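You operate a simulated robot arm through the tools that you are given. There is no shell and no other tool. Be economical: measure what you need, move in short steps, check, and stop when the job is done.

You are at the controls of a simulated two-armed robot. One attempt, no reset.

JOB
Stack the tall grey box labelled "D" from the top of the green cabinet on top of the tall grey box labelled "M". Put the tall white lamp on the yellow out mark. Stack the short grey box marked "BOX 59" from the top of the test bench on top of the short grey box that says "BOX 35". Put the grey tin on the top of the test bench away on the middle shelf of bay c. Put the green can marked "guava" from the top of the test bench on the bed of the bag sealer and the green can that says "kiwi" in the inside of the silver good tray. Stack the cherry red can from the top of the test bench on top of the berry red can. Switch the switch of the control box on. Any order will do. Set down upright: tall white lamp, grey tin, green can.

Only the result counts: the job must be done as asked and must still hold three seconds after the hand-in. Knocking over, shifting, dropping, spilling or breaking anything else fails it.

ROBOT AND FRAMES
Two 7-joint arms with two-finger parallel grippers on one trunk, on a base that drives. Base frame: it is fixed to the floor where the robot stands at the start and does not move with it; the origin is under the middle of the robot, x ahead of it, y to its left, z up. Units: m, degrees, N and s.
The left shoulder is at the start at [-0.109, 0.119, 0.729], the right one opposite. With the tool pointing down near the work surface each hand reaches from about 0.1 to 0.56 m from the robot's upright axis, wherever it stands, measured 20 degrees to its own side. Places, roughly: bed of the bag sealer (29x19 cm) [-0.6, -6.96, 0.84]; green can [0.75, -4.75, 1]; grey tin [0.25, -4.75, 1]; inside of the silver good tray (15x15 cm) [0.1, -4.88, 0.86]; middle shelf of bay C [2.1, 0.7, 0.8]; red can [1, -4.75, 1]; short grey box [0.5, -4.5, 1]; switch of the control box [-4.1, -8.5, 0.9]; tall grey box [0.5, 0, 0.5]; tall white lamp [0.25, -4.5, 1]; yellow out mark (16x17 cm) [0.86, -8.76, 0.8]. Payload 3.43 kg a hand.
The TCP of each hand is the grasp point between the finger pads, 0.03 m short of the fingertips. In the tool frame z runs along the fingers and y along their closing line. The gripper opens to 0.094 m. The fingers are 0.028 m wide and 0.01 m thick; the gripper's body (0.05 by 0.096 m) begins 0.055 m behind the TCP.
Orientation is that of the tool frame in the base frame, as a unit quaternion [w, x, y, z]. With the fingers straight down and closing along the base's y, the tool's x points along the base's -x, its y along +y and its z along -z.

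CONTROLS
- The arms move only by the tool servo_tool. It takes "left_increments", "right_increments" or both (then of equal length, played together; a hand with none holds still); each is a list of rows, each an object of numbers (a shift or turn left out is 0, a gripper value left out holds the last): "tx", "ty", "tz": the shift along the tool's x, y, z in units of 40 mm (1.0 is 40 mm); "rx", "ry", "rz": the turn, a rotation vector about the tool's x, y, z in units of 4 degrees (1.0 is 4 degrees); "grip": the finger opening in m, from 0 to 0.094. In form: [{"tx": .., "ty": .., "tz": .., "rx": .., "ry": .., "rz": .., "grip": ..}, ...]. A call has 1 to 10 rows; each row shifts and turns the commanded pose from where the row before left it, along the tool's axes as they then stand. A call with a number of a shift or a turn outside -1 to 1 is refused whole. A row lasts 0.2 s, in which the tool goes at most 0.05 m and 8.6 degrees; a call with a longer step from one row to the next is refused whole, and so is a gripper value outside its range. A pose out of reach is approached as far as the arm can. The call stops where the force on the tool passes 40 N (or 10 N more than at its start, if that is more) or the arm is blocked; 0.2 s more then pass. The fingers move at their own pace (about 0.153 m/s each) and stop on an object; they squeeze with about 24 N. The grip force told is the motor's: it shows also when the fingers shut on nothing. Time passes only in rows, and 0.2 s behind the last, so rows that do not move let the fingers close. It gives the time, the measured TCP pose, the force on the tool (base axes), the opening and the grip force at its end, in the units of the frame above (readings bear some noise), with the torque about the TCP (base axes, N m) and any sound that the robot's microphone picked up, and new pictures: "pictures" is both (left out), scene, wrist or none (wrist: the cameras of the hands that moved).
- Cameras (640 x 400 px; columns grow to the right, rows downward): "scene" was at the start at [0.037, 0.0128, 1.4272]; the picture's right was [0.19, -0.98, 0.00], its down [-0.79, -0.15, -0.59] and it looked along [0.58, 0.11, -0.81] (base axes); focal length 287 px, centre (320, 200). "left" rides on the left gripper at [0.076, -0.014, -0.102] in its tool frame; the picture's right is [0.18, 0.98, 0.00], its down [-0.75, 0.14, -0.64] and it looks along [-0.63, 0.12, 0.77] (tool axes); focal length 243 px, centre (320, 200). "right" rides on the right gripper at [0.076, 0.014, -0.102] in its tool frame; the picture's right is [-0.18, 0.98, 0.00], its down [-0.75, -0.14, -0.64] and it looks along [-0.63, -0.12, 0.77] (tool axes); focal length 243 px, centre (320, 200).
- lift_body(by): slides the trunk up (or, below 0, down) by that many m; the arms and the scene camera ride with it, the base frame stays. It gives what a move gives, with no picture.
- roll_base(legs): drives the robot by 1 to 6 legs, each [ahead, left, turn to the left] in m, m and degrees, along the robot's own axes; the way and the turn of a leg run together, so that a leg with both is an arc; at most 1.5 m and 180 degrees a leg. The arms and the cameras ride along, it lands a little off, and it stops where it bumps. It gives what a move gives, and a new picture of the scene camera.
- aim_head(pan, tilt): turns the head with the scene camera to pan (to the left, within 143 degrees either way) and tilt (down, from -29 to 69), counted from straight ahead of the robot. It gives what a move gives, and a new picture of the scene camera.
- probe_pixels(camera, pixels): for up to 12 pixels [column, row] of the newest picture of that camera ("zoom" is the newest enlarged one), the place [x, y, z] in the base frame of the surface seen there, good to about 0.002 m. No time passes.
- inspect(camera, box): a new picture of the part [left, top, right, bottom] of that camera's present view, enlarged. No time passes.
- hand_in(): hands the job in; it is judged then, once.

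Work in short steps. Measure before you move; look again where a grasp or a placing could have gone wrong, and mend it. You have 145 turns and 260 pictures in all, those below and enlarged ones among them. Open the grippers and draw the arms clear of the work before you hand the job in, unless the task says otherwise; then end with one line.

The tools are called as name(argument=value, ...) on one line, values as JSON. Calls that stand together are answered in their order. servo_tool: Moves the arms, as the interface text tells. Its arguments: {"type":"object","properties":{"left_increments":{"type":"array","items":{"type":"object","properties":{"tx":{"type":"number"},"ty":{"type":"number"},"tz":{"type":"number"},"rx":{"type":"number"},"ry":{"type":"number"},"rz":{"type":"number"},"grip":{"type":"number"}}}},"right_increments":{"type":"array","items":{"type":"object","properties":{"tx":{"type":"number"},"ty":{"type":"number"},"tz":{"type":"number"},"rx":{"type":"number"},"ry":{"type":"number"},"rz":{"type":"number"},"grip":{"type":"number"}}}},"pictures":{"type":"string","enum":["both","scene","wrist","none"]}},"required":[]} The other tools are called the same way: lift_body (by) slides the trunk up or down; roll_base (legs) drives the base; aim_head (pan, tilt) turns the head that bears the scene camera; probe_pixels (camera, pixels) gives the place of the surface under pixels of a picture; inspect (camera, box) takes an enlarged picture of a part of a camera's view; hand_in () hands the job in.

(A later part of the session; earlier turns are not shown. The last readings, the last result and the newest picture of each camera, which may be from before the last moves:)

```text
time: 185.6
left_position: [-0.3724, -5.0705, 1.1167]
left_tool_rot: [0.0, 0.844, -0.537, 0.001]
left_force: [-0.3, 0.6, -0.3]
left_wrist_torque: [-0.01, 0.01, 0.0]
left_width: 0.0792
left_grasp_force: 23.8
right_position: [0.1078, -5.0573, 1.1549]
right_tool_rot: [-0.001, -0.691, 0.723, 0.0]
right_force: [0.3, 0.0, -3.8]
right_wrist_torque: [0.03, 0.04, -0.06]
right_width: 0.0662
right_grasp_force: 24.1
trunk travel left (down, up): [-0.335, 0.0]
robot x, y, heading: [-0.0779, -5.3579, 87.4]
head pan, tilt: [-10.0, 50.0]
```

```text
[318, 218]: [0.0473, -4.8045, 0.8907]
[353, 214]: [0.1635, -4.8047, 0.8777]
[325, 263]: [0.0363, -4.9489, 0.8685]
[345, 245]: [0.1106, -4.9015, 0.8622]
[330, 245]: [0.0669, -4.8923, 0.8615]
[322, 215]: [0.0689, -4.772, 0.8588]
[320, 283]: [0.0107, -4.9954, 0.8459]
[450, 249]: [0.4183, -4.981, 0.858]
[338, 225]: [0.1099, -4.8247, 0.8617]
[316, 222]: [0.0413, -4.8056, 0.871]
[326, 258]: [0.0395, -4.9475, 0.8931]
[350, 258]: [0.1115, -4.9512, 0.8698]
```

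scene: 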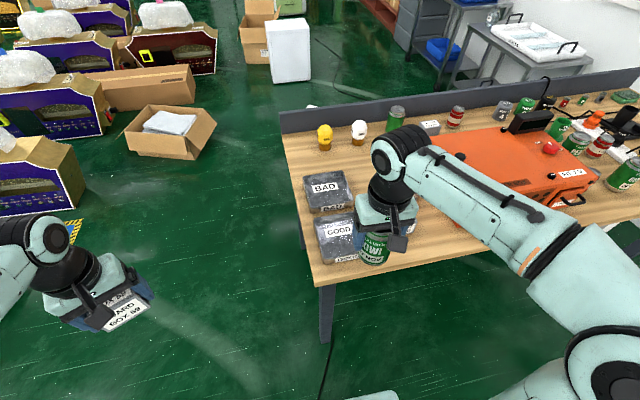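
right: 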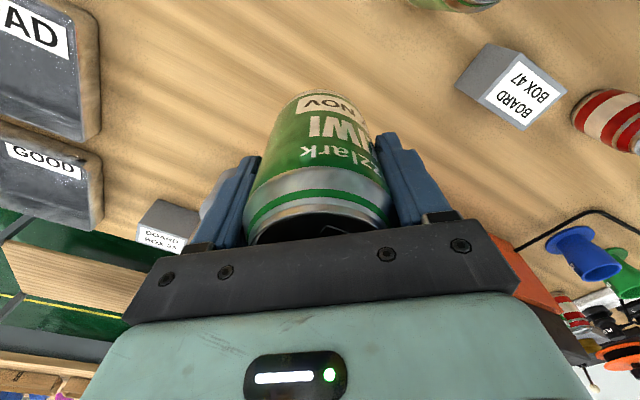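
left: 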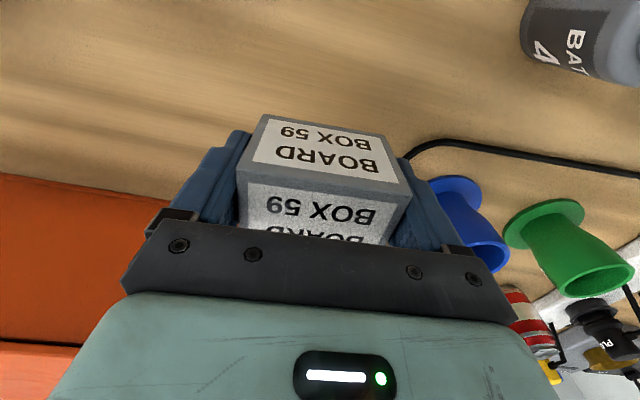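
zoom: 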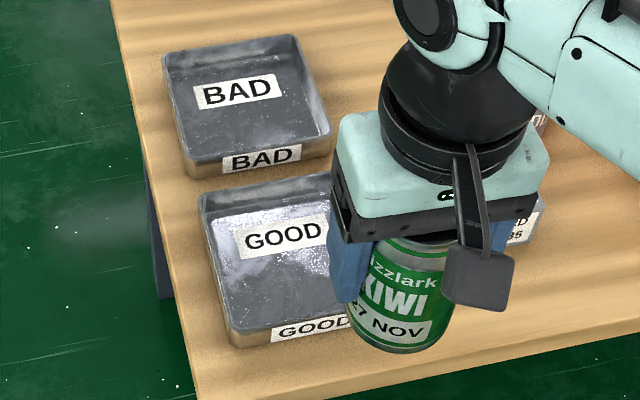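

Tray inside centre ≈ (0.112,-4.877), floor 0.862, rim 0.893. I move KIWI over it and lower.

servo_tool(right_increments=[{"tx": -0.9, "ty": 0.03}, {"tx": -0.9, "ty": 0.03}, {"tx": -0.9, "ty": 0.03}, {"tx": -0.9, "ty": 0.03}, {"tx": -0.9, "ty": 0.03}, {"tz": 1}, {"tz": 1}, {"tz": 1}, {"tz": 1}, {"tz": 0.9}])

```text
time: 187.8
left_position: [-0.3731, -5.0694, 1.1167]
left_tool_rot: [-0.001, 0.843, -0.537, 0.0]
left_force: [-0.8, -0.1, -1.5]
left_wrist_torque: [-0.01, -0.01, -0.01]
left_width: 0.0792
left_grasp_force: 24.2
right_position: [0.1112, -4.8744, 0.9586]
right_tool_rot: [0.0, -0.69, 0.723, -0.001]
right_force: [-0.4, 0.0, -3.3]
right_wrist_torque: [0.0, 0.02, -0.05]
right_width: 0.0662
right_grasp_force: 24.0
trunk travel left (down, up): [-0.335, 0.0]
robot x, y, heading: [-0.0802, -5.3597, 87.2]
head pan, tilt: [-10.0, 50.0]
```

scene: 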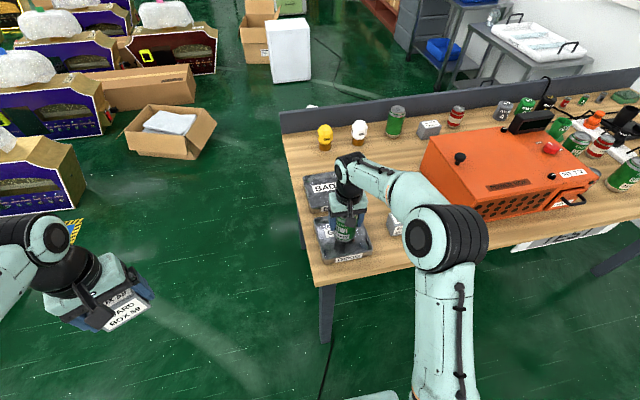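
right: 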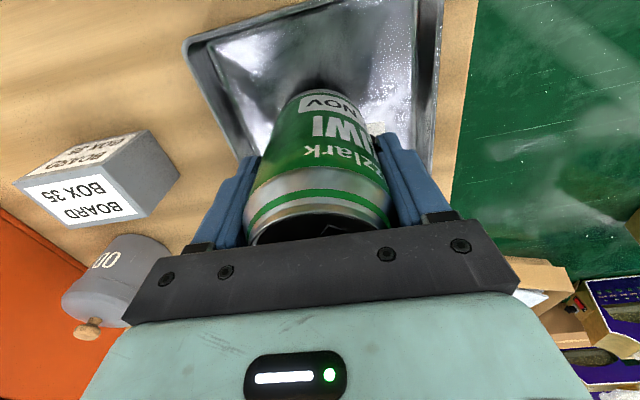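

Well inside the tray with ~17 mm left to the floor. I lower gently to contact.

servo_tool(right_increments=[{"tz": 0.3}, {"tz": 0.06}, {"tz": 0.04}, {"tz": 0.04}, {}], pictures="none")

```text
time: 189.0
left_position: [-0.3717, -5.0703, 1.1166]
left_tool_rot: [0.0, 0.844, -0.537, -0.001]
left_force: [-0.1, 0.0, -1.9]
left_wrist_torque: [-0.04, -0.07, 0.04]
left_width: 0.079
left_grasp_force: 24.0
right_position: [0.1106, -4.8759, 0.9414]
right_tool_rot: [-0.001, -0.691, 0.723, 0.0]
right_force: [0.3, -0.4, -4.2]
right_wrist_torque: [0.03, 0.01, -0.02]
right_width: 0.0661
right_grasp_force: 23.6
trunk travel left (down, up): [-0.335, 0.0]
robot x, y, heading: [-0.0781, -5.3602, 87.1]
head pan, tilt: [-10.0, 50.0]
```

servo_tool(right_increments=[{"tz": 0.04}, {"tz": 0.04}, {"tz": 0.04}, {}], pictures="none")

```text
time: 190.0
left_position: [-0.3731, -5.0702, 1.1174]
left_tool_rot: [0.0, 0.843, -0.537, -0.001]
left_force: [-1.1, 0.1, -1.8]
left_wrist_torque: [-0.03, 0.01, 0.0]
left_width: 0.0791
left_grasp_force: 24.3
right_position: [0.1099, -4.8773, 0.9384]
right_tool_rot: [0.001, -0.692, 0.722, 0.0]
right_force: [-0.4, -1.1, 6.2]
right_wrist_torque: [-0.27, 0.08, -0.01]
right_width: 0.0664
right_grasp_force: 24.2
trunk travel left (down, up): [-0.335, 0.0]
robot x, y, heading: [-0.0775, -5.3595, 87.2]
head pan, tilt: [-10.0, 50.0]
```

Contact (force now +6 N). I open, rise and retract.

servo_tool(right_increments=[{"grip": 0.094}, {}, {"tz": -0.6}, {"tz": -1}, {"tz": -1}, {"tz": -1}, {"tz": -1}, {"tz": -0.8}, {"tx": 1}, {"tx": 1}])

servo_tool(right_increments=[{"tx": 1}, {"tx": 1}], pictures="none")

```text
time: 192.2
left_position: [-0.3729, -5.073, 1.1176]
left_tool_rot: [0.0, 0.844, -0.537, 0.0]
left_force: [-0.1, -0.9, -1.4]
left_wrist_torque: [0.01, -0.02, -0.01]
left_width: 0.0791
left_grasp_force: 23.9
right_position: [0.1082, -4.958, 1.1534]
right_tool_rot: [0.0, -0.691, 0.723, 0.0]
right_force: [0.2, -0.2, -0.4]
right_wrist_torque: [0.04, -0.03, 0.0]
right_width: 0.0938
right_grasp_force: 0.1
trunk travel left (down, up): [-0.335, 0.0]
robot x, y, heading: [-0.0849, -5.3584, 87.3]
head pan, tilt: [-10.0, 50.0]
```

scene: 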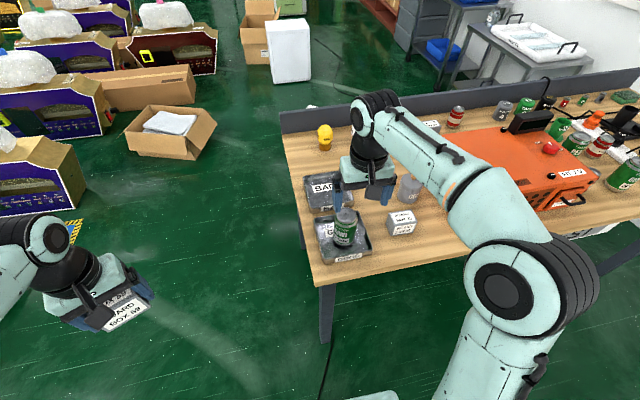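
right: 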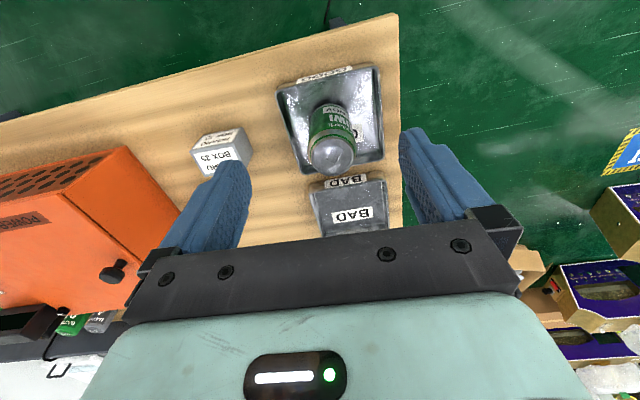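

```text
time: 192.8
left_position: [-0.373, -5.0714, 1.1173]
left_tool_rot: [0.001, 0.844, -0.537, 0.0]
left_force: [-0.1, -1.2, -1.2]
left_wrist_torque: [0.01, 0.02, -0.04]
left_width: 0.0793
left_grasp_force: 24.2
right_position: [0.1049, -5.0385, 1.1531]
right_tool_rot: [0.0, -0.692, 0.722, 0.0]
right_force: [0.6, -0.9, -0.1]
right_wrist_torque: [-0.01, -0.01, 0.01]
right_width: 0.0938
right_grasp_force: 0.0
trunk travel left (down, up): [-0.335, 0.0]
robot x, y, heading: [-0.0791, -5.3609, 87.5]
head pan, tilt: [-10.0, 50.0]
```

KIWI stands in the tray. I shift right so BOX 35 is in the left hand's range.

roll_base(legs=[[0, -0.54, 2.5]])

aim_head(pan=5, tilt=55)

```text
time: 198.0
left_position: [0.1556, -5.096, 1.1168]
left_tool_rot: [0.0, 0.853, -0.521, 0.0]
left_force: [-0.6, -0.4, -2.1]
left_wrist_torque: [0.0, 0.0, -0.01]
left_width: 0.0791
left_grasp_force: 24.2
right_position: [0.6336, -5.0445, 1.1544]
right_tool_rot: [-0.001, -0.704, 0.71, 0.0]
right_force: [1.1, 0.8, -0.3]
right_wrist_torque: [0.01, 0.03, 0.02]
right_width: 0.0939
right_grasp_force: 0.0
trunk travel left (down, up): [-0.335, 0.0]
robot x, y, heading: [0.4634, -5.3695, 89.6]
head pan, tilt: [-10.0, 50.0]
```

scene: 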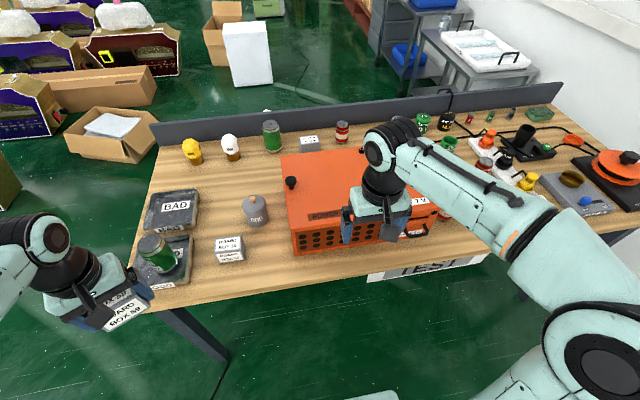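

```text
time: 198.8
left_position: [0.1566, -5.0965, 1.1179]
left_tool_rot: [0.001, 0.854, -0.521, 0.001]
left_force: [0.4, 0.5, -1.7]
left_wrist_torque: [-0.04, -0.02, -0.04]
left_width: 0.0792
left_grasp_force: 23.8
right_position: [0.6319, -5.0436, 1.1531]
right_tool_rot: [0.0, -0.705, 0.709, 0.002]
right_force: [-0.1, 0.2, -0.1]
right_wrist_torque: [0.0, 0.03, 0.0]
right_width: 0.094
right_grasp_force: 0.1
trunk travel left (down, up): [-0.335, 0.0]
robot x, y, heading: [0.4635, -5.3723, 89.5]
head pan, tilt: [5.0, 55.0]
```

scene: 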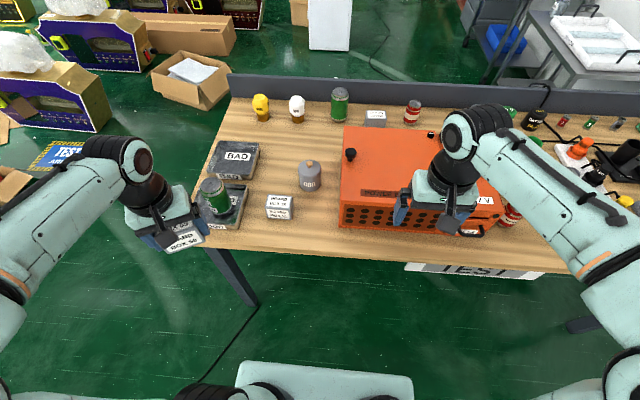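

I zoom on BOX 35 for its pose.

inspect(camera="scene", box=[255, 180, 305, 230])

probe_pixels(camera="scene", pixels=[[268, 196], [290, 196], [291, 206], [268, 207], [309, 163], [310, 180]])

```text
8.00 times, centred on (280, 205) of scene
```

zoom: 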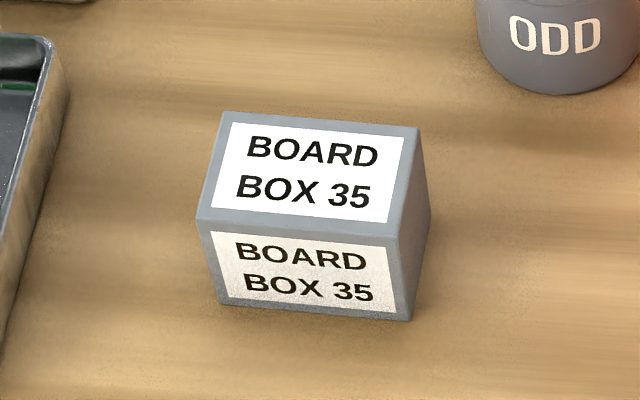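

```text
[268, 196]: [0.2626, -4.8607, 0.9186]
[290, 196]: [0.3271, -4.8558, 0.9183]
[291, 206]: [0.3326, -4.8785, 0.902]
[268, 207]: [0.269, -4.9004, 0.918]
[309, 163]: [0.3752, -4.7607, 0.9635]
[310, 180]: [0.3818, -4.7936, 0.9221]
```

probe_pixels(camera="zoom", pixels=[[228, 116], [414, 132], [400, 232], [201, 217], [310, 172]])

```text
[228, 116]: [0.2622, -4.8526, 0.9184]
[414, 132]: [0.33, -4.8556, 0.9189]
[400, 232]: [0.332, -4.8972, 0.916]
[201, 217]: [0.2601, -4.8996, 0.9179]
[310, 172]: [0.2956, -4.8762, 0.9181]
```

BOX 35 centre (0.296,-4.876), yaw ≈ 0. I bring BOX 59 above it and turn.

servo_tool(left_increments=[{"tx": -0.552, "ty": -0.935}, {"tx": -0.552, "ty": -0.935}, {"tx": -0.552, "ty": -0.935}, {"tx": -0.552, "ty": -0.935}, {"tx": -0.552, "ty": -0.935}, {"tx": -0.552, "ty": -0.935}, {"rz": 1}, {"rz": 1}, {"rz": 1}, {"rz": 1}], pictures="none")

servo_tool(left_increments=[{"rz": 1}, {"rz": 1}, {"rz": 1}, {"tz": 1}, {"tz": 1}, {"tz": 0.7}, {}])

```text
time: 201.0
left_position: [0.2948, -4.8756, 1.1176]
left_tool_rot: [0.0, 0.772, -0.636, 0.0]
left_force: [-0.7, 0.2, -1.6]
left_wrist_torque: [-0.01, -0.02, 0.03]
left_width: 0.0794
left_grasp_force: 23.7
right_position: [0.6325, -5.0444, 1.1539]
right_tool_rot: [0.0, -0.705, 0.709, 0.0]
right_force: [-0.1, -0.4, 0.5]
right_wrist_torque: [-0.01, 0.0, 0.02]
right_width: 0.0938
right_grasp_force: 0.0
trunk travel left (down, up): [-0.335, 0.0]
robot x, y, heading: [0.4598, -5.3698, 89.8]
head pan, tilt: [5.0, 55.0]
```

```text
time: 202.6
left_position: [0.2952, -4.8772, 1.0081]
left_tool_rot: [-0.001, -0.702, 0.712, -0.001]
left_force: [-0.2, 0.2, -1.1]
left_wrist_torque: [0.02, -0.02, -0.01]
left_width: 0.0793
left_grasp_force: 23.8
right_position: [0.6324, -5.0437, 1.1539]
right_tool_rot: [0.0, -0.705, 0.709, 0.0]
right_force: [1.0, 0.4, 0.0]
right_wrist_torque: [0.01, 0.0, 0.0]
right_width: 0.094
right_grasp_force: 0.1
trunk travel left (down, up): [-0.335, 0.0]
robot x, y, heading: [0.4581, -5.3735, 89.4]
head pan, tilt: [5.0, 55.0]
```

scene: 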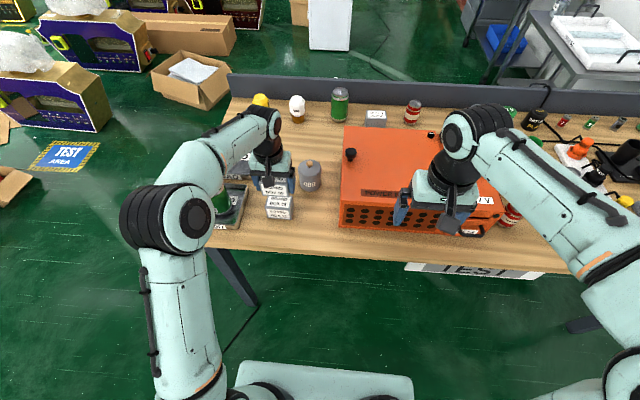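
left: 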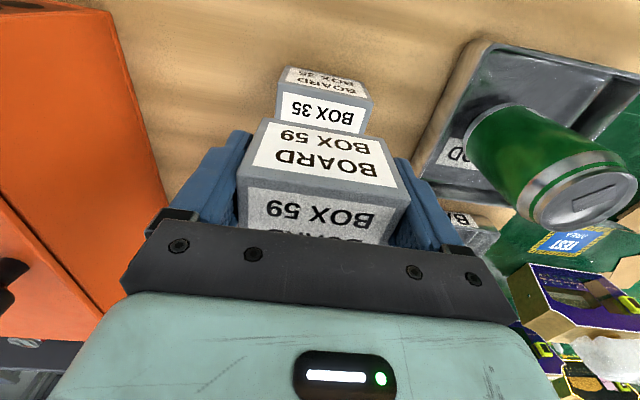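

Well aligned over BOX 35. I lower the last 5 cm to contact.

servo_tool(left_increments=[{"tz": 0.6}, {"tz": 0.5}, {"tz": 0.06}, {"tz": 0.05}, {"tz": 0.04}, {}], pictures="wrist")

```text
time: 204.0
left_position: [0.2939, -4.8753, 0.9593]
left_tool_rot: [0.0, -0.702, 0.712, -0.001]
left_force: [-0.5, -0.2, -1.1]
left_wrist_torque: [-0.02, 0.02, 0.0]
left_width: 0.0792
left_grasp_force: 24.0
right_position: [0.6323, -5.0447, 1.1532]
right_tool_rot: [0.0, -0.705, 0.709, 0.0]
right_force: [-0.9, 0.6, 0.1]
right_wrist_torque: [0.0, -0.02, 0.03]
right_width: 0.0941
right_grasp_force: 0.0
trunk travel left (down, up): [-0.335, 0.0]
robot x, y, heading: [0.4592, -5.3698, 89.6]
head pan, tilt: [5.0, 55.0]
```

left: 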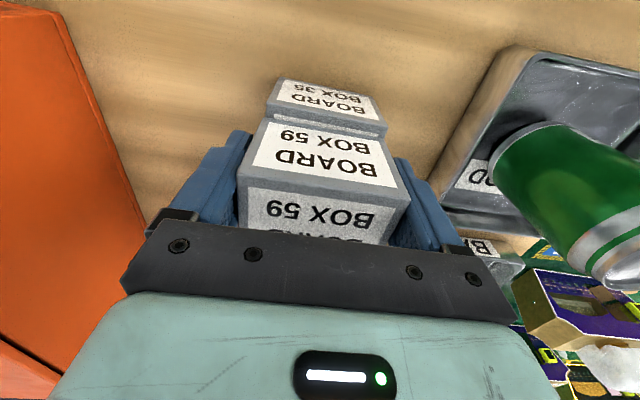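

A strip of BOX 35's top still shows; I probe both near edges to quantify offset.

inspect(camera="left", box=[240, 70, 420, 200])

probe_pixels(camera="left", pixels=[[272, 108], [325, 118], [380, 128], [265, 126], [325, 134], [385, 146], [325, 107]])

```text
3.08 times, centred on (330, 135) of left
```

zoom: 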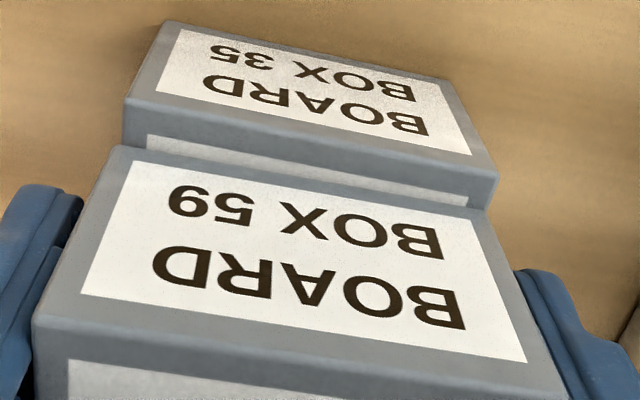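

```text
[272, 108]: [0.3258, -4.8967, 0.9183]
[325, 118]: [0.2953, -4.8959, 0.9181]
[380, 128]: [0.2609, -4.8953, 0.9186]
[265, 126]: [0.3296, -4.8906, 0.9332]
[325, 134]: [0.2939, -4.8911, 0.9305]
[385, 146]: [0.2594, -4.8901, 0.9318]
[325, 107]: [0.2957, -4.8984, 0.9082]
```

BOX 59 sits 8 mm too far from me; I shift it back 7 mm and lower to contact.

servo_tool(left_increments=[{"tx": 0.18}, {}, {"tz": 0.04}, {"tz": 0.04}, {}], pictures="none")

```text
time: 205.2
left_position: [0.2952, -4.8825, 0.9582]
left_tool_rot: [0.001, -0.702, 0.712, 0.001]
left_force: [-1.3, 0.0, 9.7]
left_wrist_torque: [-0.01, 0.01, 0.04]
left_width: 0.079
left_grasp_force: 24.0
right_position: [0.6327, -5.0446, 1.1537]
right_tool_rot: [0.0, -0.705, 0.71, 0.0]
right_force: [-0.9, -0.7, 1.0]
right_wrist_torque: [0.02, -0.01, 0.01]
right_width: 0.0941
right_grasp_force: 0.1
trunk travel left (down, up): [-0.335, 0.0]
robot x, y, heading: [0.4606, -5.3726, 89.3]
head pan, tilt: [5.0, 55.0]
```

Contact (10 N). I release, rise and retract.

servo_tool(left_increments=[{"grip": 0.094}, {}, {"tz": -0.5}, {"tz": -0.9}, {"tz": -1}, {"tz": -1}, {"tz": -1}, {"tx": 1}, {"tx": 1}, {"tx": 1}])

```text
time: 207.4
left_position: [0.2924, -5.0025, 1.135]
left_tool_rot: [0.0, -0.702, 0.713, 0.0]
left_force: [-0.3, -1.3, -0.7]
left_wrist_torque: [0.03, -0.02, 0.01]
left_width: 0.094
left_grasp_force: 0.1
right_position: [0.6324, -5.0449, 1.1528]
right_tool_rot: [0.001, -0.705, 0.709, 0.0]
right_force: [0.3, 0.0, 0.4]
right_wrist_torque: [0.01, -0.01, 0.01]
right_width: 0.0942
right_grasp_force: 0.1
trunk travel left (down, up): [-0.335, 0.0]
robot x, y, heading: [0.4633, -5.3752, 89.4]
head pan, tilt: [5.0, 55.0]
```

scene: 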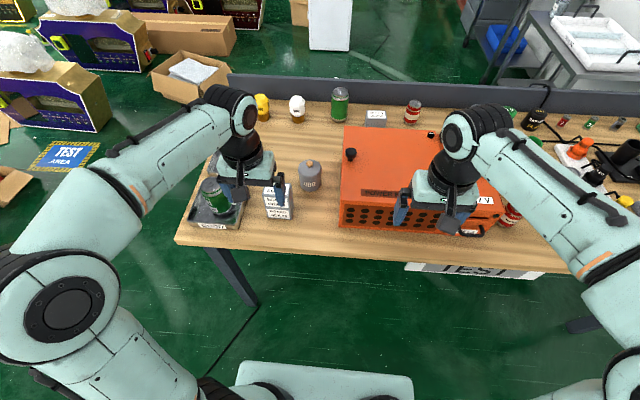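
left: 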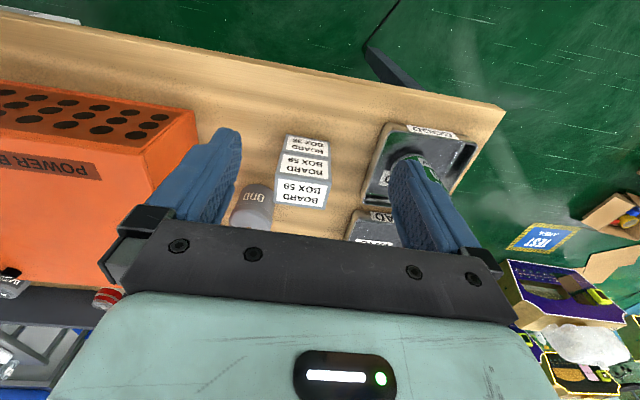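

BOX 59 is stacked. I shift right toward the other cans and read their labels.

servo_tool(left_increments=[{"tx": 1}, {"tx": 0.5}], pictures="none")

roll_base(legs=[[0, -0.55, 0.6]])

inspect(camera="scene", box=[240, 120, 400, 230])

```text
time: 208.0
left_position: [0.2928, -5.0635, 1.1341]
left_tool_rot: [0.0, -0.702, 0.712, 0.0]
left_force: [-0.3, 0.9, 0.1]
left_wrist_torque: [0.01, 0.01, -0.01]
left_width: 0.0943
left_grasp_force: 0.1
right_position: [0.6329, -5.045, 1.1537]
right_tool_rot: [0.0, -0.705, 0.71, 0.0]
right_force: [-0.4, -0.4, -0.1]
right_wrist_torque: [-0.02, 0.03, -0.02]
right_width: 0.0941
right_grasp_force: 0.1
trunk travel left (down, up): [-0.335, 0.0]
robot x, y, heading: [0.4574, -5.3736, 89.7]
head pan, tilt: [5.0, 55.0]
```

```text
time: 213.3
left_position: [0.8403, -5.0659, 1.1341]
left_tool_rot: [0.0, -0.705, 0.709, 0.0]
left_force: [-0.3, 1.4, -0.8]
left_wrist_torque: [0.02, 0.01, 0.0]
left_width: 0.0939
left_grasp_force: 0.1
right_position: [1.1813, -5.0445, 1.1542]
right_tool_rot: [0.0, 0.708, -0.707, 0.0]
right_force: [0.3, 0.0, 0.6]
right_wrist_torque: [-0.01, -0.01, -0.02]
right_width: 0.0941
right_grasp_force: 0.1
trunk travel left (down, up): [-0.335, 0.0]
robot x, y, heading: [1.0088, -5.3723, 89.8]
head pan, tilt: [5.0, 55.0]
```

scene: 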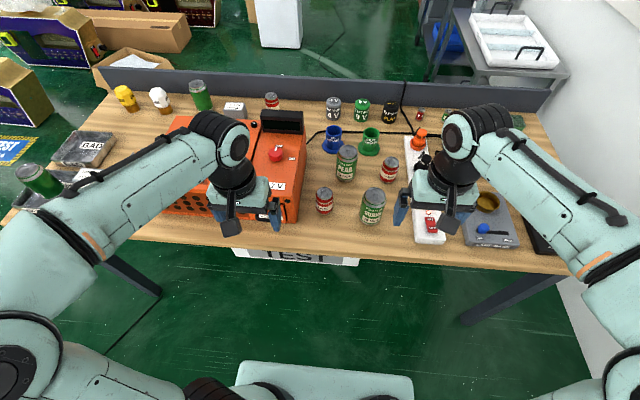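

```text
3.64 times, centred on (320, 175) of scene
```

zoom: 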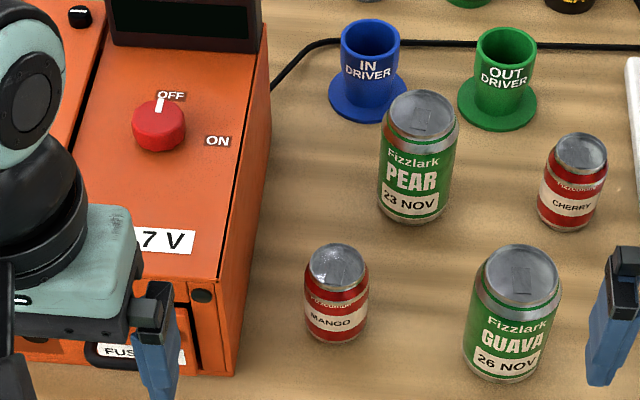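

GUAVA is at (1.104,-4.877) and CHERRY at (1.156,-4.707). I move forward a little and turn left 40° to extend the right arm to CHERRY.

roll_base(legs=[[0.055, 0, 0], [0, 0, 40]])

```text
time: 216.1
left_position: [0.6833, -5.1929, 1.135]
left_tool_rot: [-0.001, 0.905, -0.425, 0.0]
left_force: [0.8, -0.7, 0.4]
left_wrist_torque: [-0.02, -0.01, -0.03]
left_width: 0.0938
left_grasp_force: 0.1
right_position: [0.9295, -4.9579, 1.1533]
right_tool_rot: [0.001, 0.907, -0.422, 0.0]
right_force: [0.2, -0.4, 0.1]
right_wrist_torque: [0.01, -0.02, 0.01]
right_width: 0.0941
right_grasp_force: 0.0
trunk travel left (down, up): [-0.335, 0.0]
robot x, y, heading: [1.0117, -5.3177, 130.2]
head pan, tilt: [5.0, 55.0]
```

scene: 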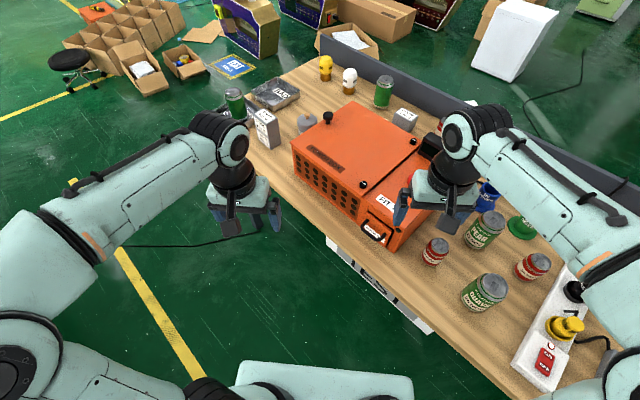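

I probe CHERRY's lid (around (538,258)).

inspect(camera="scene", box=[455, 200, 575, 320])

```text
3.33 times, centred on (515, 260) of scene
```

zoom: 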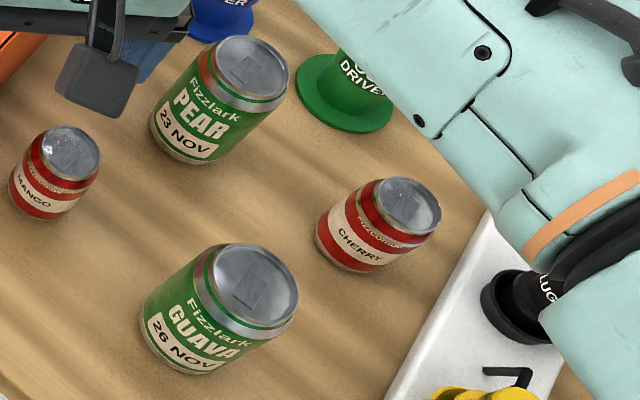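

probe_pixels(camera="zoom", pixels=[[410, 205], [385, 198], [436, 212], [416, 184], [404, 228], [255, 282], [228, 272], [288, 292], [262, 252], [247, 314]])

```text
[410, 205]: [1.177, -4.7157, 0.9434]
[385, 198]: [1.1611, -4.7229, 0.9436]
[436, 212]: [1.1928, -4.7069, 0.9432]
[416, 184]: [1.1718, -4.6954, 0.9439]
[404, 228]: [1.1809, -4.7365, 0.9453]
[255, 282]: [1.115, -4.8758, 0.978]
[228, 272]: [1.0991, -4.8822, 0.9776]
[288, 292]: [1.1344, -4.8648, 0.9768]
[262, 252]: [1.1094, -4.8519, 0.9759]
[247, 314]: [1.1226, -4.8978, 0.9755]
```

CHERRY centre (1.177,-4.715), top 0.944; GUAVA centre (1.116,-4.875). I move the right hand above CHERRY.

servo_tool(right_increments=[{"tx": -0.074, "ty": -0.961}, {"tx": -0.074, "ty": -0.961}, {"tx": -0.074, "ty": -0.961}, {"tx": -0.074, "ty": -0.961}, {"tx": -0.074, "ty": -0.961}, {"tx": -0.074, "ty": -0.961}, {"tx": -0.074, "ty": -0.961}, {"tx": -0.074, "ty": -0.961}, {"tx": -0.074, "ty": -0.961, "grip": 0.08}, {"tz": 1}], pictures="wrist")

```text
time: 218.3
left_position: [0.6823, -5.1938, 1.1347]
left_tool_rot: [-0.001, 0.905, -0.425, 0.0]
left_force: [0.1, 1.2, -0.1]
left_wrist_torque: [0.02, -0.02, 0.0]
left_width: 0.0942
left_grasp_force: 0.2
right_position: [1.1759, -4.7161, 1.1126]
right_tool_rot: [0.001, 0.907, -0.421, 0.0]
right_force: [-0.2, 0.0, 0.8]
right_wrist_torque: [-0.02, -0.01, 0.03]
right_width: 0.08
right_grasp_force: 0.1
trunk travel left (down, up): [-0.335, 0.0]
robot x, y, heading: [1.0104, -5.3189, 129.9]
head pan, tilt: [5.0, 55.0]
```

right: 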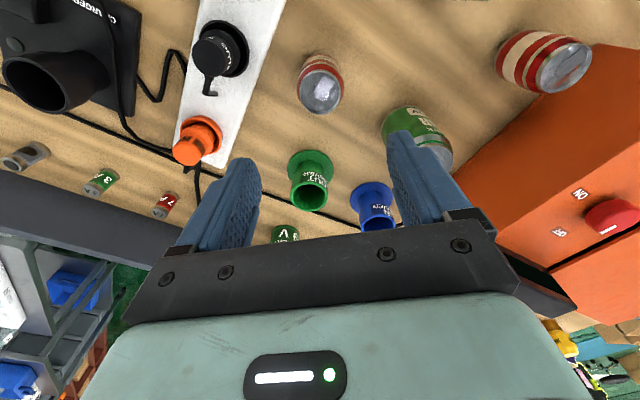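

I verify the lid centre from the wrist camera before descending.

probe_pixels(camera="right", pixels=[[320, 92], [303, 90], [338, 94], [322, 75], [318, 108]])

```text
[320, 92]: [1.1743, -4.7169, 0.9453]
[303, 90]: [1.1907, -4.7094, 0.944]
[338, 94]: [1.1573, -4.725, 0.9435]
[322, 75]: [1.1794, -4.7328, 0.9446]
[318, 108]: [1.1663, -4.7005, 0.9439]
```

Centred within 2 mm. I descend and grasp CHERRY, then lift.

servo_tool(right_increments=[{"tz": 1}, {"tz": 1}, {"tz": 1}, {"tz": 1}, {"tz": 0.6}, {"tz": 0.58}, {"grip": 0}, {}, {}, {"tz": -0.5}], pictures="none")

servo_tool(right_increments=[{"tz": -1}, {"tz": -1}, {"tz": -1}, {"tz": -1}, {"tz": -1}, {"tz": -1}], pictures="wrist")

```text
time: 220.5
left_position: [0.6832, -5.1919, 1.1345]
left_tool_rot: [0.0, 0.905, -0.425, 0.001]
left_force: [-1.2, 0.1, 0.1]
left_wrist_torque: [0.0, -0.02, 0.02]
left_width: 0.094
left_grasp_force: 0.0
right_position: [1.176, -4.715, 0.927]
right_tool_rot: [0.0, 0.907, -0.421, 0.0]
right_force: [0.4, -0.2, -1.3]
right_wrist_torque: [0.0, 0.02, 0.0]
right_width: 0.0522
right_grasp_force: 23.9
trunk travel left (down, up): [-0.335, 0.0]
robot x, y, heading: [1.0114, -5.3177, 129.8]
head pan, tilt: [5.0, 55.0]
```

```text
time: 221.9
left_position: [0.6829, -5.1922, 1.1342]
left_tool_rot: [0.0, 0.905, -0.425, 0.0]
left_force: [0.2, -1.1, 0.5]
left_wrist_torque: [0.0, -0.02, 0.03]
left_width: 0.0941
left_grasp_force: 0.0
right_position: [1.1749, -4.7156, 1.1664]
right_tool_rot: [0.0, 0.907, -0.421, 0.0]
right_force: [-0.2, 0.6, -1.1]
right_wrist_torque: [0.0, -0.03, -0.04]
right_width: 0.0527
right_grasp_force: 24.0
trunk travel left (down, up): [-0.335, 0.0]
robot x, y, heading: [1.0123, -5.3199, 130.4]
head pan, tilt: [5.0, 55.0]
```

right: 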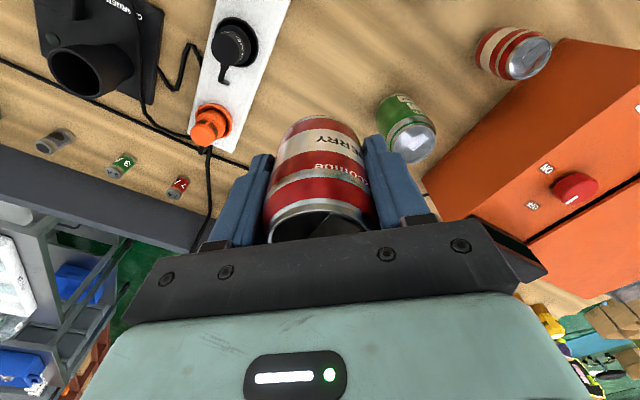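

CHERRY held. I retract it, turn back and shift so the left hand can take GUAVA.

servo_tool(right_increments=[{"ty": 1}, {"ty": 1}, {"ty": 1}, {"ty": 1}, {"ty": 1}, {"ty": 1}, {"ty": 1}], pictures="none")

roll_base(legs=[[0, 0, -40], [0, -0.22, 0]])

```text
time: 223.5
left_position: [0.6815, -5.1929, 1.1351]
left_tool_rot: [0.001, 0.905, -0.425, 0.001]
left_force: [0.8, -0.4, 0.2]
left_wrist_torque: [-0.03, 0.0, 0.02]
left_width: 0.0941
left_grasp_force: 0.1
right_position: [0.9623, -4.8952, 1.168]
right_tool_rot: [0.0, 0.907, -0.422, 0.0]
right_force: [-0.7, 0.0, -1.0]
right_wrist_torque: [0.0, -0.01, -0.03]
right_width: 0.0528
right_grasp_force: 24.2
trunk travel left (down, up): [-0.335, 0.0]
robot x, y, heading: [1.0101, -5.3219, 130.1]
head pan, tilt: [5.0, 55.0]
```

```text
time: 227.9
left_position: [1.0599, -5.01, 1.134]
left_tool_rot: [0.0, -0.706, 0.708, 0.001]
left_force: [0.1, -1.4, 0.2]
left_wrist_torque: [0.02, 0.01, -0.01]
left_width: 0.0941
left_grasp_force: 0.0
right_position: [1.467, -4.9601, 1.168]
right_tool_rot: [0.0, 0.71, -0.704, -0.001]
right_force: [0.4, 0.4, -2.0]
right_wrist_torque: [-0.01, -0.03, -0.01]
right_width: 0.0526
right_grasp_force: 23.9
trunk travel left (down, up): [-0.335, 0.0]
robot x, y, heading: [1.2299, -5.3153, 90.2]
head pan, tilt: [5.0, 55.0]
```

scene: 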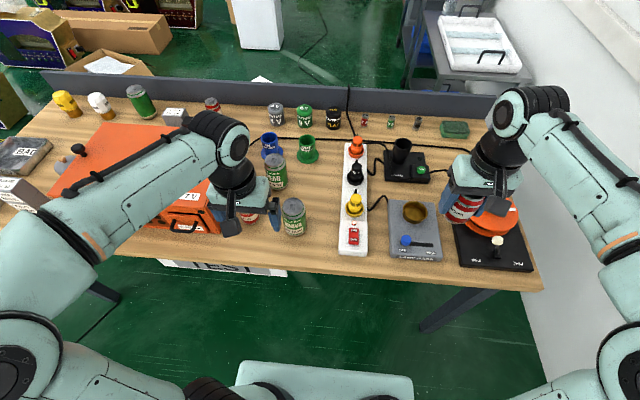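

The left hand goes above GUAVA.

servo_tool(left_increments=[{"tx": -0.843, "ty": -0.35}, {"tx": -0.843, "ty": -0.35}, {"tx": -0.843, "ty": -0.35}, {"tx": -0.843, "ty": -0.35}, {"tz": 1}, {"tz": 0.8}], pictures="wrist")

```text
time: 229.3
left_position: [1.1164, -4.8748, 1.0605]
left_tool_rot: [-0.001, -0.706, 0.708, 0.0]
left_force: [0.4, -0.4, -0.2]
left_wrist_torque: [-0.04, 0.04, 0.02]
left_width: 0.0939
left_grasp_force: 0.1
right_position: [1.4674, -4.9613, 1.168]
right_tool_rot: [-0.001, 0.71, -0.704, 0.0]
right_force: [-0.2, 0.3, -1.9]
right_wrist_torque: [0.01, 0.03, 0.02]
right_width: 0.0523
right_grasp_force: 23.8
trunk travel left (down, up): [-0.335, 0.0]
robot x, y, heading: [1.2309, -5.3187, 90.1]
head pan, tilt: [5.0, 55.0]
```

left: 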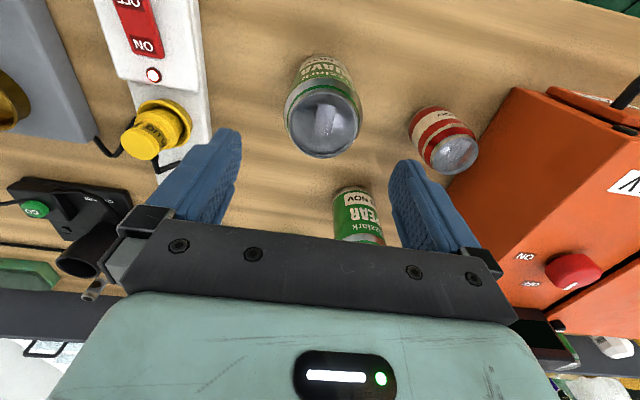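

GUAVA is centred. I descend to z 0.935, grasp and lift.

servo_tool(left_increments=[{"tz": 1}, {"tz": 1}, {"tz": 0.65}, {"tz": 0.48}, {"grip": 0}, {}, {}, {"tz": -0.5}, {"tz": -1}, {"tz": -1}], pictures="none")

servo_tool(left_increments=[{"tz": -1}, {"tz": -1}, {"tz": -1}, {"tx": 1}, {"tx": 1}, {"tx": 1}, {"tx": 1}], pictures="wrist")

```text
time: 231.5
left_position: [1.1191, -4.8755, 1.0391]
left_tool_rot: [-0.001, -0.707, 0.708, -0.001]
left_force: [0.8, 0.0, -3.1]
left_wrist_torque: [-0.02, -0.01, 0.01]
left_width: 0.0666
left_grasp_force: 24.2
right_position: [1.4662, -4.9605, 1.1669]
right_tool_rot: [0.0, 0.71, -0.705, 0.0]
right_force: [-0.4, -0.5, -1.9]
right_wrist_torque: [0.02, -0.02, 0.0]
right_width: 0.0526
right_grasp_force: 24.4
trunk travel left (down, up): [-0.335, 0.0]
robot x, y, heading: [1.2315, -5.3171, 90.2]
head pan, tilt: [5.0, 55.0]
```

```text
time: 233.1
left_position: [1.1151, -5.0412, 1.1586]
left_tool_rot: [0.0, -0.706, 0.708, 0.0]
left_force: [-0.4, -0.4, -3.3]
left_wrist_torque: [0.04, 0.03, 0.02]
left_width: 0.0665
left_grasp_force: 23.6
right_position: [1.4662, -4.9623, 1.17]
right_tool_rot: [0.0, 0.71, -0.704, 0.0]
right_force: [0.0, 0.1, -1.6]
right_wrist_torque: [0.0, 0.01, 0.01]
right_width: 0.0522
right_grasp_force: 23.8
trunk travel left (down, up): [-0.335, 0.0]
robot x, y, heading: [1.2272, -5.3181, 90.3]
head pan, tilt: [5.0, 55.0]
```

left: 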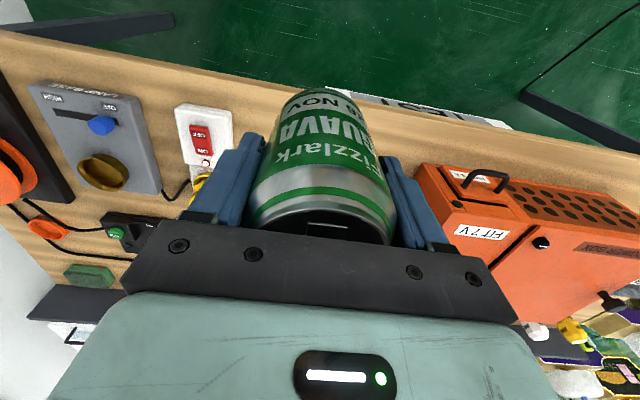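

Both cans are held. I drive around the west end back to the bench's north side.

roll_base(legs=[[-0.1, 0, 0], [0, 1.5, 0], [0, 0.18, 0], [1.5, 0, 0], [0.14, 0, 0], [0, 0, -180]])

```text
time: 264.3
left_position: [-0.3157, -4.028, 1.1588]
left_tool_rot: [0.0, 0.703, 0.711, 0.0]
left_force: [0.2, 0.3, -3.6]
left_wrist_torque: [-0.03, 0.01, 0.0]
left_width: 0.0665
left_grasp_force: 23.8
right_position: [-0.6651, -4.1104, 1.1674]
right_tool_rot: [0.0, 0.7, 0.714, 0.0]
right_force: [-0.1, 1.0, -1.4]
right_wrist_torque: [-0.01, -0.02, 0.0]
right_width: 0.0526
right_grasp_force: 24.2
trunk travel left (down, up): [-0.335, 0.0]
robot x, y, heading: [-0.4379, -3.7521, -89.1]
head pan, tilt: [5.0, 55.0]
```

scene: 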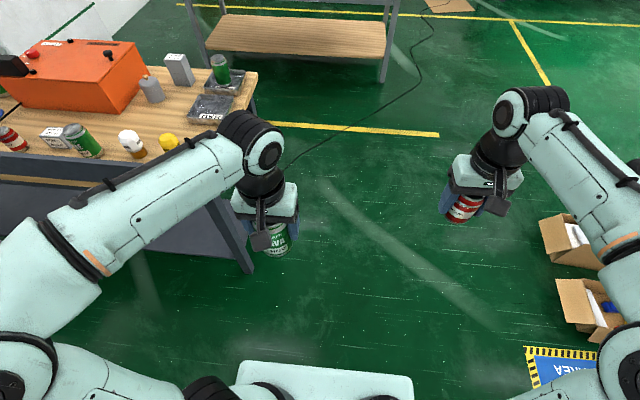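

Now along the bench to BERRY at x≈0.73.

roll_base(legs=[[0, 1.34, -0.9], [0.19, 0, 0]])

aim_head(pan=0, tilt=55)

inspect(camera="scene", box=[310, 140, 450, 230])

```text
time: 277.3
left_position: [1.0062, -4.1143, 1.1569]
left_tool_rot: [0.0, 0.707, 0.707, 0.0]
left_force: [0.9, -0.1, -2.4]
left_wrist_torque: [-0.01, 0.0, 0.01]
left_width: 0.0665
left_grasp_force: 24.2
right_position: [0.6558, -4.1927, 1.1666]
right_tool_rot: [0.0, 0.704, 0.71, 0.0]
right_force: [-0.3, 0.4, -2.2]
right_wrist_torque: [-0.02, 0.02, 0.01]
right_width: 0.0522
right_grasp_force: 23.8
trunk travel left (down, up): [-0.335, 0.0]
robot x, y, heading: [0.8875, -3.8341, -89.6]
head pan, tilt: [5.0, 55.0]
stopped in leg 2: the robot was blocked; the commanded pose is now the measured one
```

scene: 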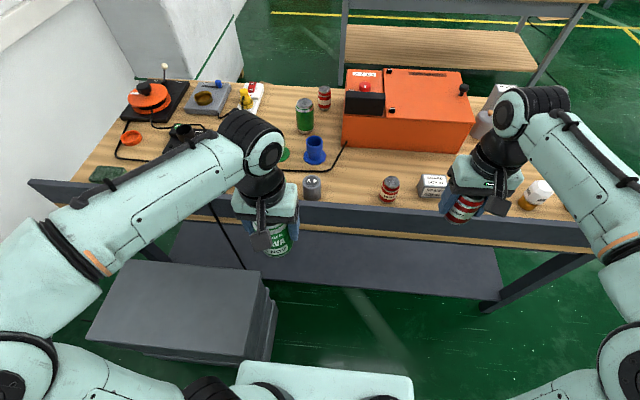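

```text
time: 277.9
left_position: [1.0065, -4.1143, 1.1575]
left_tool_rot: [-0.001, 0.707, 0.707, 0.0]
left_force: [0.2, -0.4, -2.6]
left_wrist_torque: [0.0, -0.03, -0.02]
left_width: 0.0661
left_grasp_force: 23.8
right_position: [0.6556, -4.1936, 1.1682]
right_tool_rot: [0.0, 0.704, 0.71, 0.0]
right_force: [0.5, 0.0, -1.5]
right_wrist_torque: [0.03, -0.01, -0.03]
right_width: 0.0521
right_grasp_force: 23.7
trunk travel left (down, up): [-0.335, 0.0]
robot x, y, heading: [0.8917, -3.8361, -89.3]
head pan, tilt: [0.0, 55.0]
```

scene: 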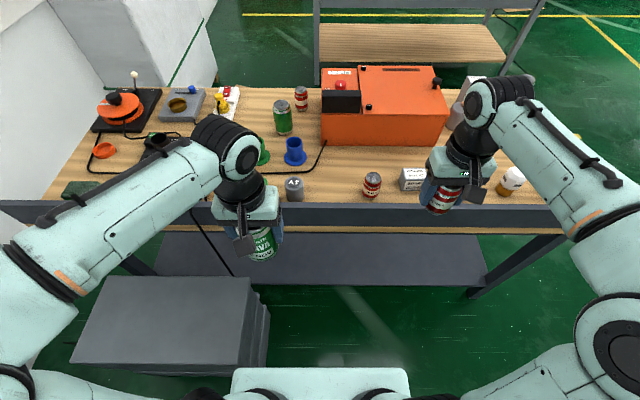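

```text
4.44 times, centred on (380, 185) of scene
```

zoom: 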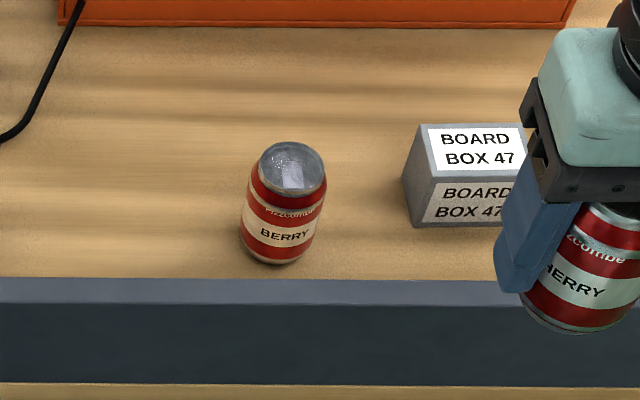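

The base met the grey box stack; I probe whether it moved and get BERRY's lid, then move left of it to x≈0.80.

probe_pixels(camera="scene", pixels=[[72, 364], [240, 374], [250, 282], [110, 277], [268, 310], [245, 300]])

probe_pixels(camera="zoom", pixels=[[291, 165], [263, 165], [320, 165], [291, 145], [291, 185]])

roll_base(legs=[[-0.04, -0.09, 0], [0.14, 0, 0]])

```text
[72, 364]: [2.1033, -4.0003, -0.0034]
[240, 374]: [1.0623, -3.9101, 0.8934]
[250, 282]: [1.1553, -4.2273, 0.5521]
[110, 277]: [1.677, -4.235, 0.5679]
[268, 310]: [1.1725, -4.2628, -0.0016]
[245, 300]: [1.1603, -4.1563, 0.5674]
```

```text
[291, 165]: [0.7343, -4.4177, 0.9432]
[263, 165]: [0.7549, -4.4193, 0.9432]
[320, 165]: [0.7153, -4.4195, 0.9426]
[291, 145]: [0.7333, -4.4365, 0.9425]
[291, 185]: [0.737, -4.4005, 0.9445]
```

```text
time: 280.3
left_position: [0.9181, -4.2091, 1.1569]
left_tool_rot: [-0.001, 0.706, 0.708, 0.0]
left_force: [-0.4, 0.0, -4.2]
left_wrist_torque: [-0.02, -0.02, 0.0]
left_width: 0.0664
left_grasp_force: 24.0
right_position: [0.5659, -4.2908, 1.1677]
right_tool_rot: [0.0, 0.704, 0.71, 0.0]
right_force: [0.1, 0.2, -2.1]
right_wrist_torque: [0.04, 0.02, 0.02]
right_width: 0.0523
right_grasp_force: 23.7
trunk travel left (down, up): [-0.335, 0.0]
robot x, y, heading: [0.8017, -3.9339, -89.5]
head pan, tilt: [0.0, 55.0]
```

scene: 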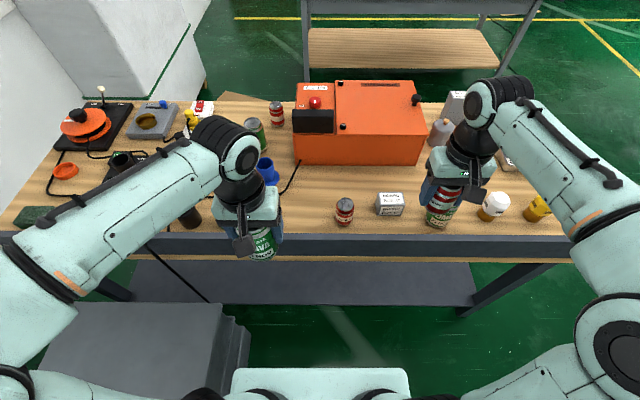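

BERRY's centre is (0.735,-4.4185), top 0.943; the grey stack is unmoved. I bring CHERRY above it.

servo_tool(right_increments=[{"tx": -0.644, "ty": 0.84}, {"tx": -0.644, "ty": 0.84}, {"tx": -0.644, "ty": 0.84}, {"tx": -0.644, "ty": 0.84}, {"tx": -0.644, "ty": 0.84}, {"tz": 1}, {"tz": 1}, {"tz": 1}, {"tz": 0.8}, {}])

```text
time: 282.5
left_position: [0.9174, -4.2113, 1.1594]
left_tool_rot: [-0.001, 0.706, 0.708, 0.001]
left_force: [-0.7, 0.2, -3.4]
left_wrist_torque: [-0.04, 0.0, 0.02]
left_width: 0.0666
left_grasp_force: 24.0
right_position: [0.7352, -4.419, 1.0159]
right_tool_rot: [0.0, 0.704, 0.71, 0.0]
right_force: [-0.4, 0.2, -0.2]
right_wrist_torque: [0.01, -0.01, 0.01]
right_width: 0.0524
right_grasp_force: 23.8
trunk travel left (down, up): [-0.335, 0.0]
robot x, y, heading: [0.8022, -3.9329, -89.6]
head pan, tilt: [0.0, 55.0]
```

scene: 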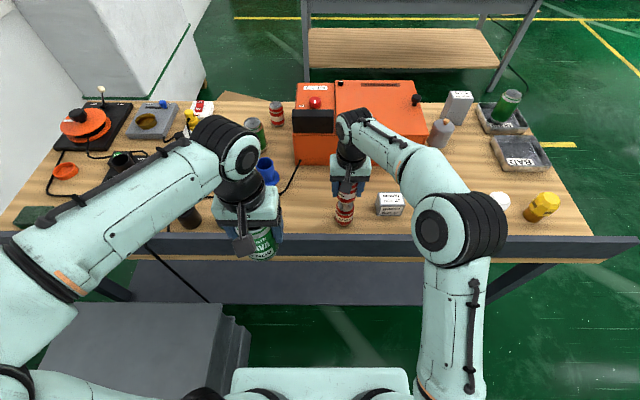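
right: 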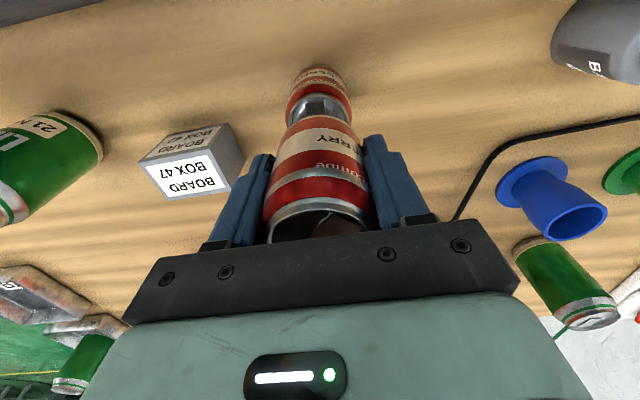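

Good alignment. I lower to about 3 mm above and inspect.

servo_tool(right_increments=[{"tz": 0.3}, {"tz": 0.15}, {}], pictures="none")

inspect(camera="right", box=[240, 50, 400, 200])

inspect(camera="scene", box=[310, 150, 390, 240])

```text
time: 283.3
left_position: [0.917, -4.211, 1.1587]
left_tool_rot: [0.0, 0.706, 0.708, 0.001]
left_force: [0.2, 1.1, -3.3]
left_wrist_torque: [0.01, 0.01, -0.01]
left_width: 0.0663
left_grasp_force: 24.6
right_position: [0.7342, -4.4196, 0.9978]
right_tool_rot: [0.0, 0.704, 0.711, 0.0]
right_force: [0.9, 0.3, -1.1]
right_wrist_torque: [0.01, -0.04, 0.02]
right_width: 0.0526
right_grasp_force: 24.5
trunk travel left (down, up): [-0.335, 0.0]
robot x, y, heading: [0.8031, -3.9308, -89.7]
head pan, tilt: [0.0, 55.0]
```

```text
2.67 times, centred on (320, 125) of right
```

zoom: 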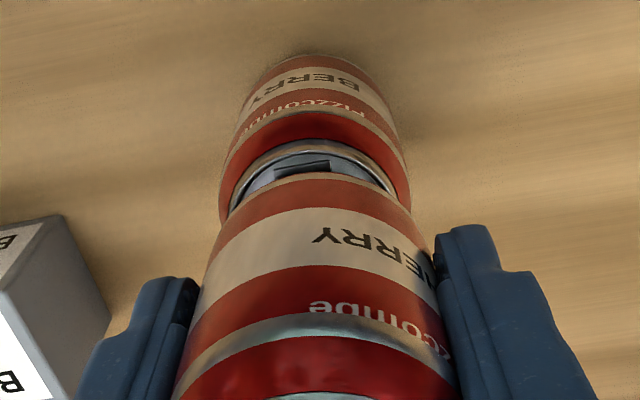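

```text
4.44 times, centred on (350, 195) of scene
```

zoom: 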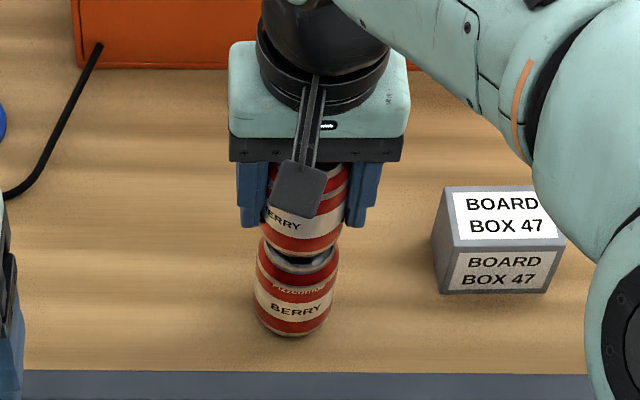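

I probe BERRY's rim near edge and CHERRY's bottom near edge in the wrist zoom (newest wrist view).

probe_pixels(camera="right", pixels=[[317, 104], [318, 107], [319, 118], [319, 122], [300, 122], [340, 122], [297, 122], [343, 128]])

```text
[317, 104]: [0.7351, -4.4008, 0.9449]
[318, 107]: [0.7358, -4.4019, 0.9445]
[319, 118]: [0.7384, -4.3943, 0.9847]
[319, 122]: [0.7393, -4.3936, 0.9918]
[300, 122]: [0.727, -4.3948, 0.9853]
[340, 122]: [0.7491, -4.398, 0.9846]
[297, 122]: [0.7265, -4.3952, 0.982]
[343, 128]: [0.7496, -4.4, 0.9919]
```

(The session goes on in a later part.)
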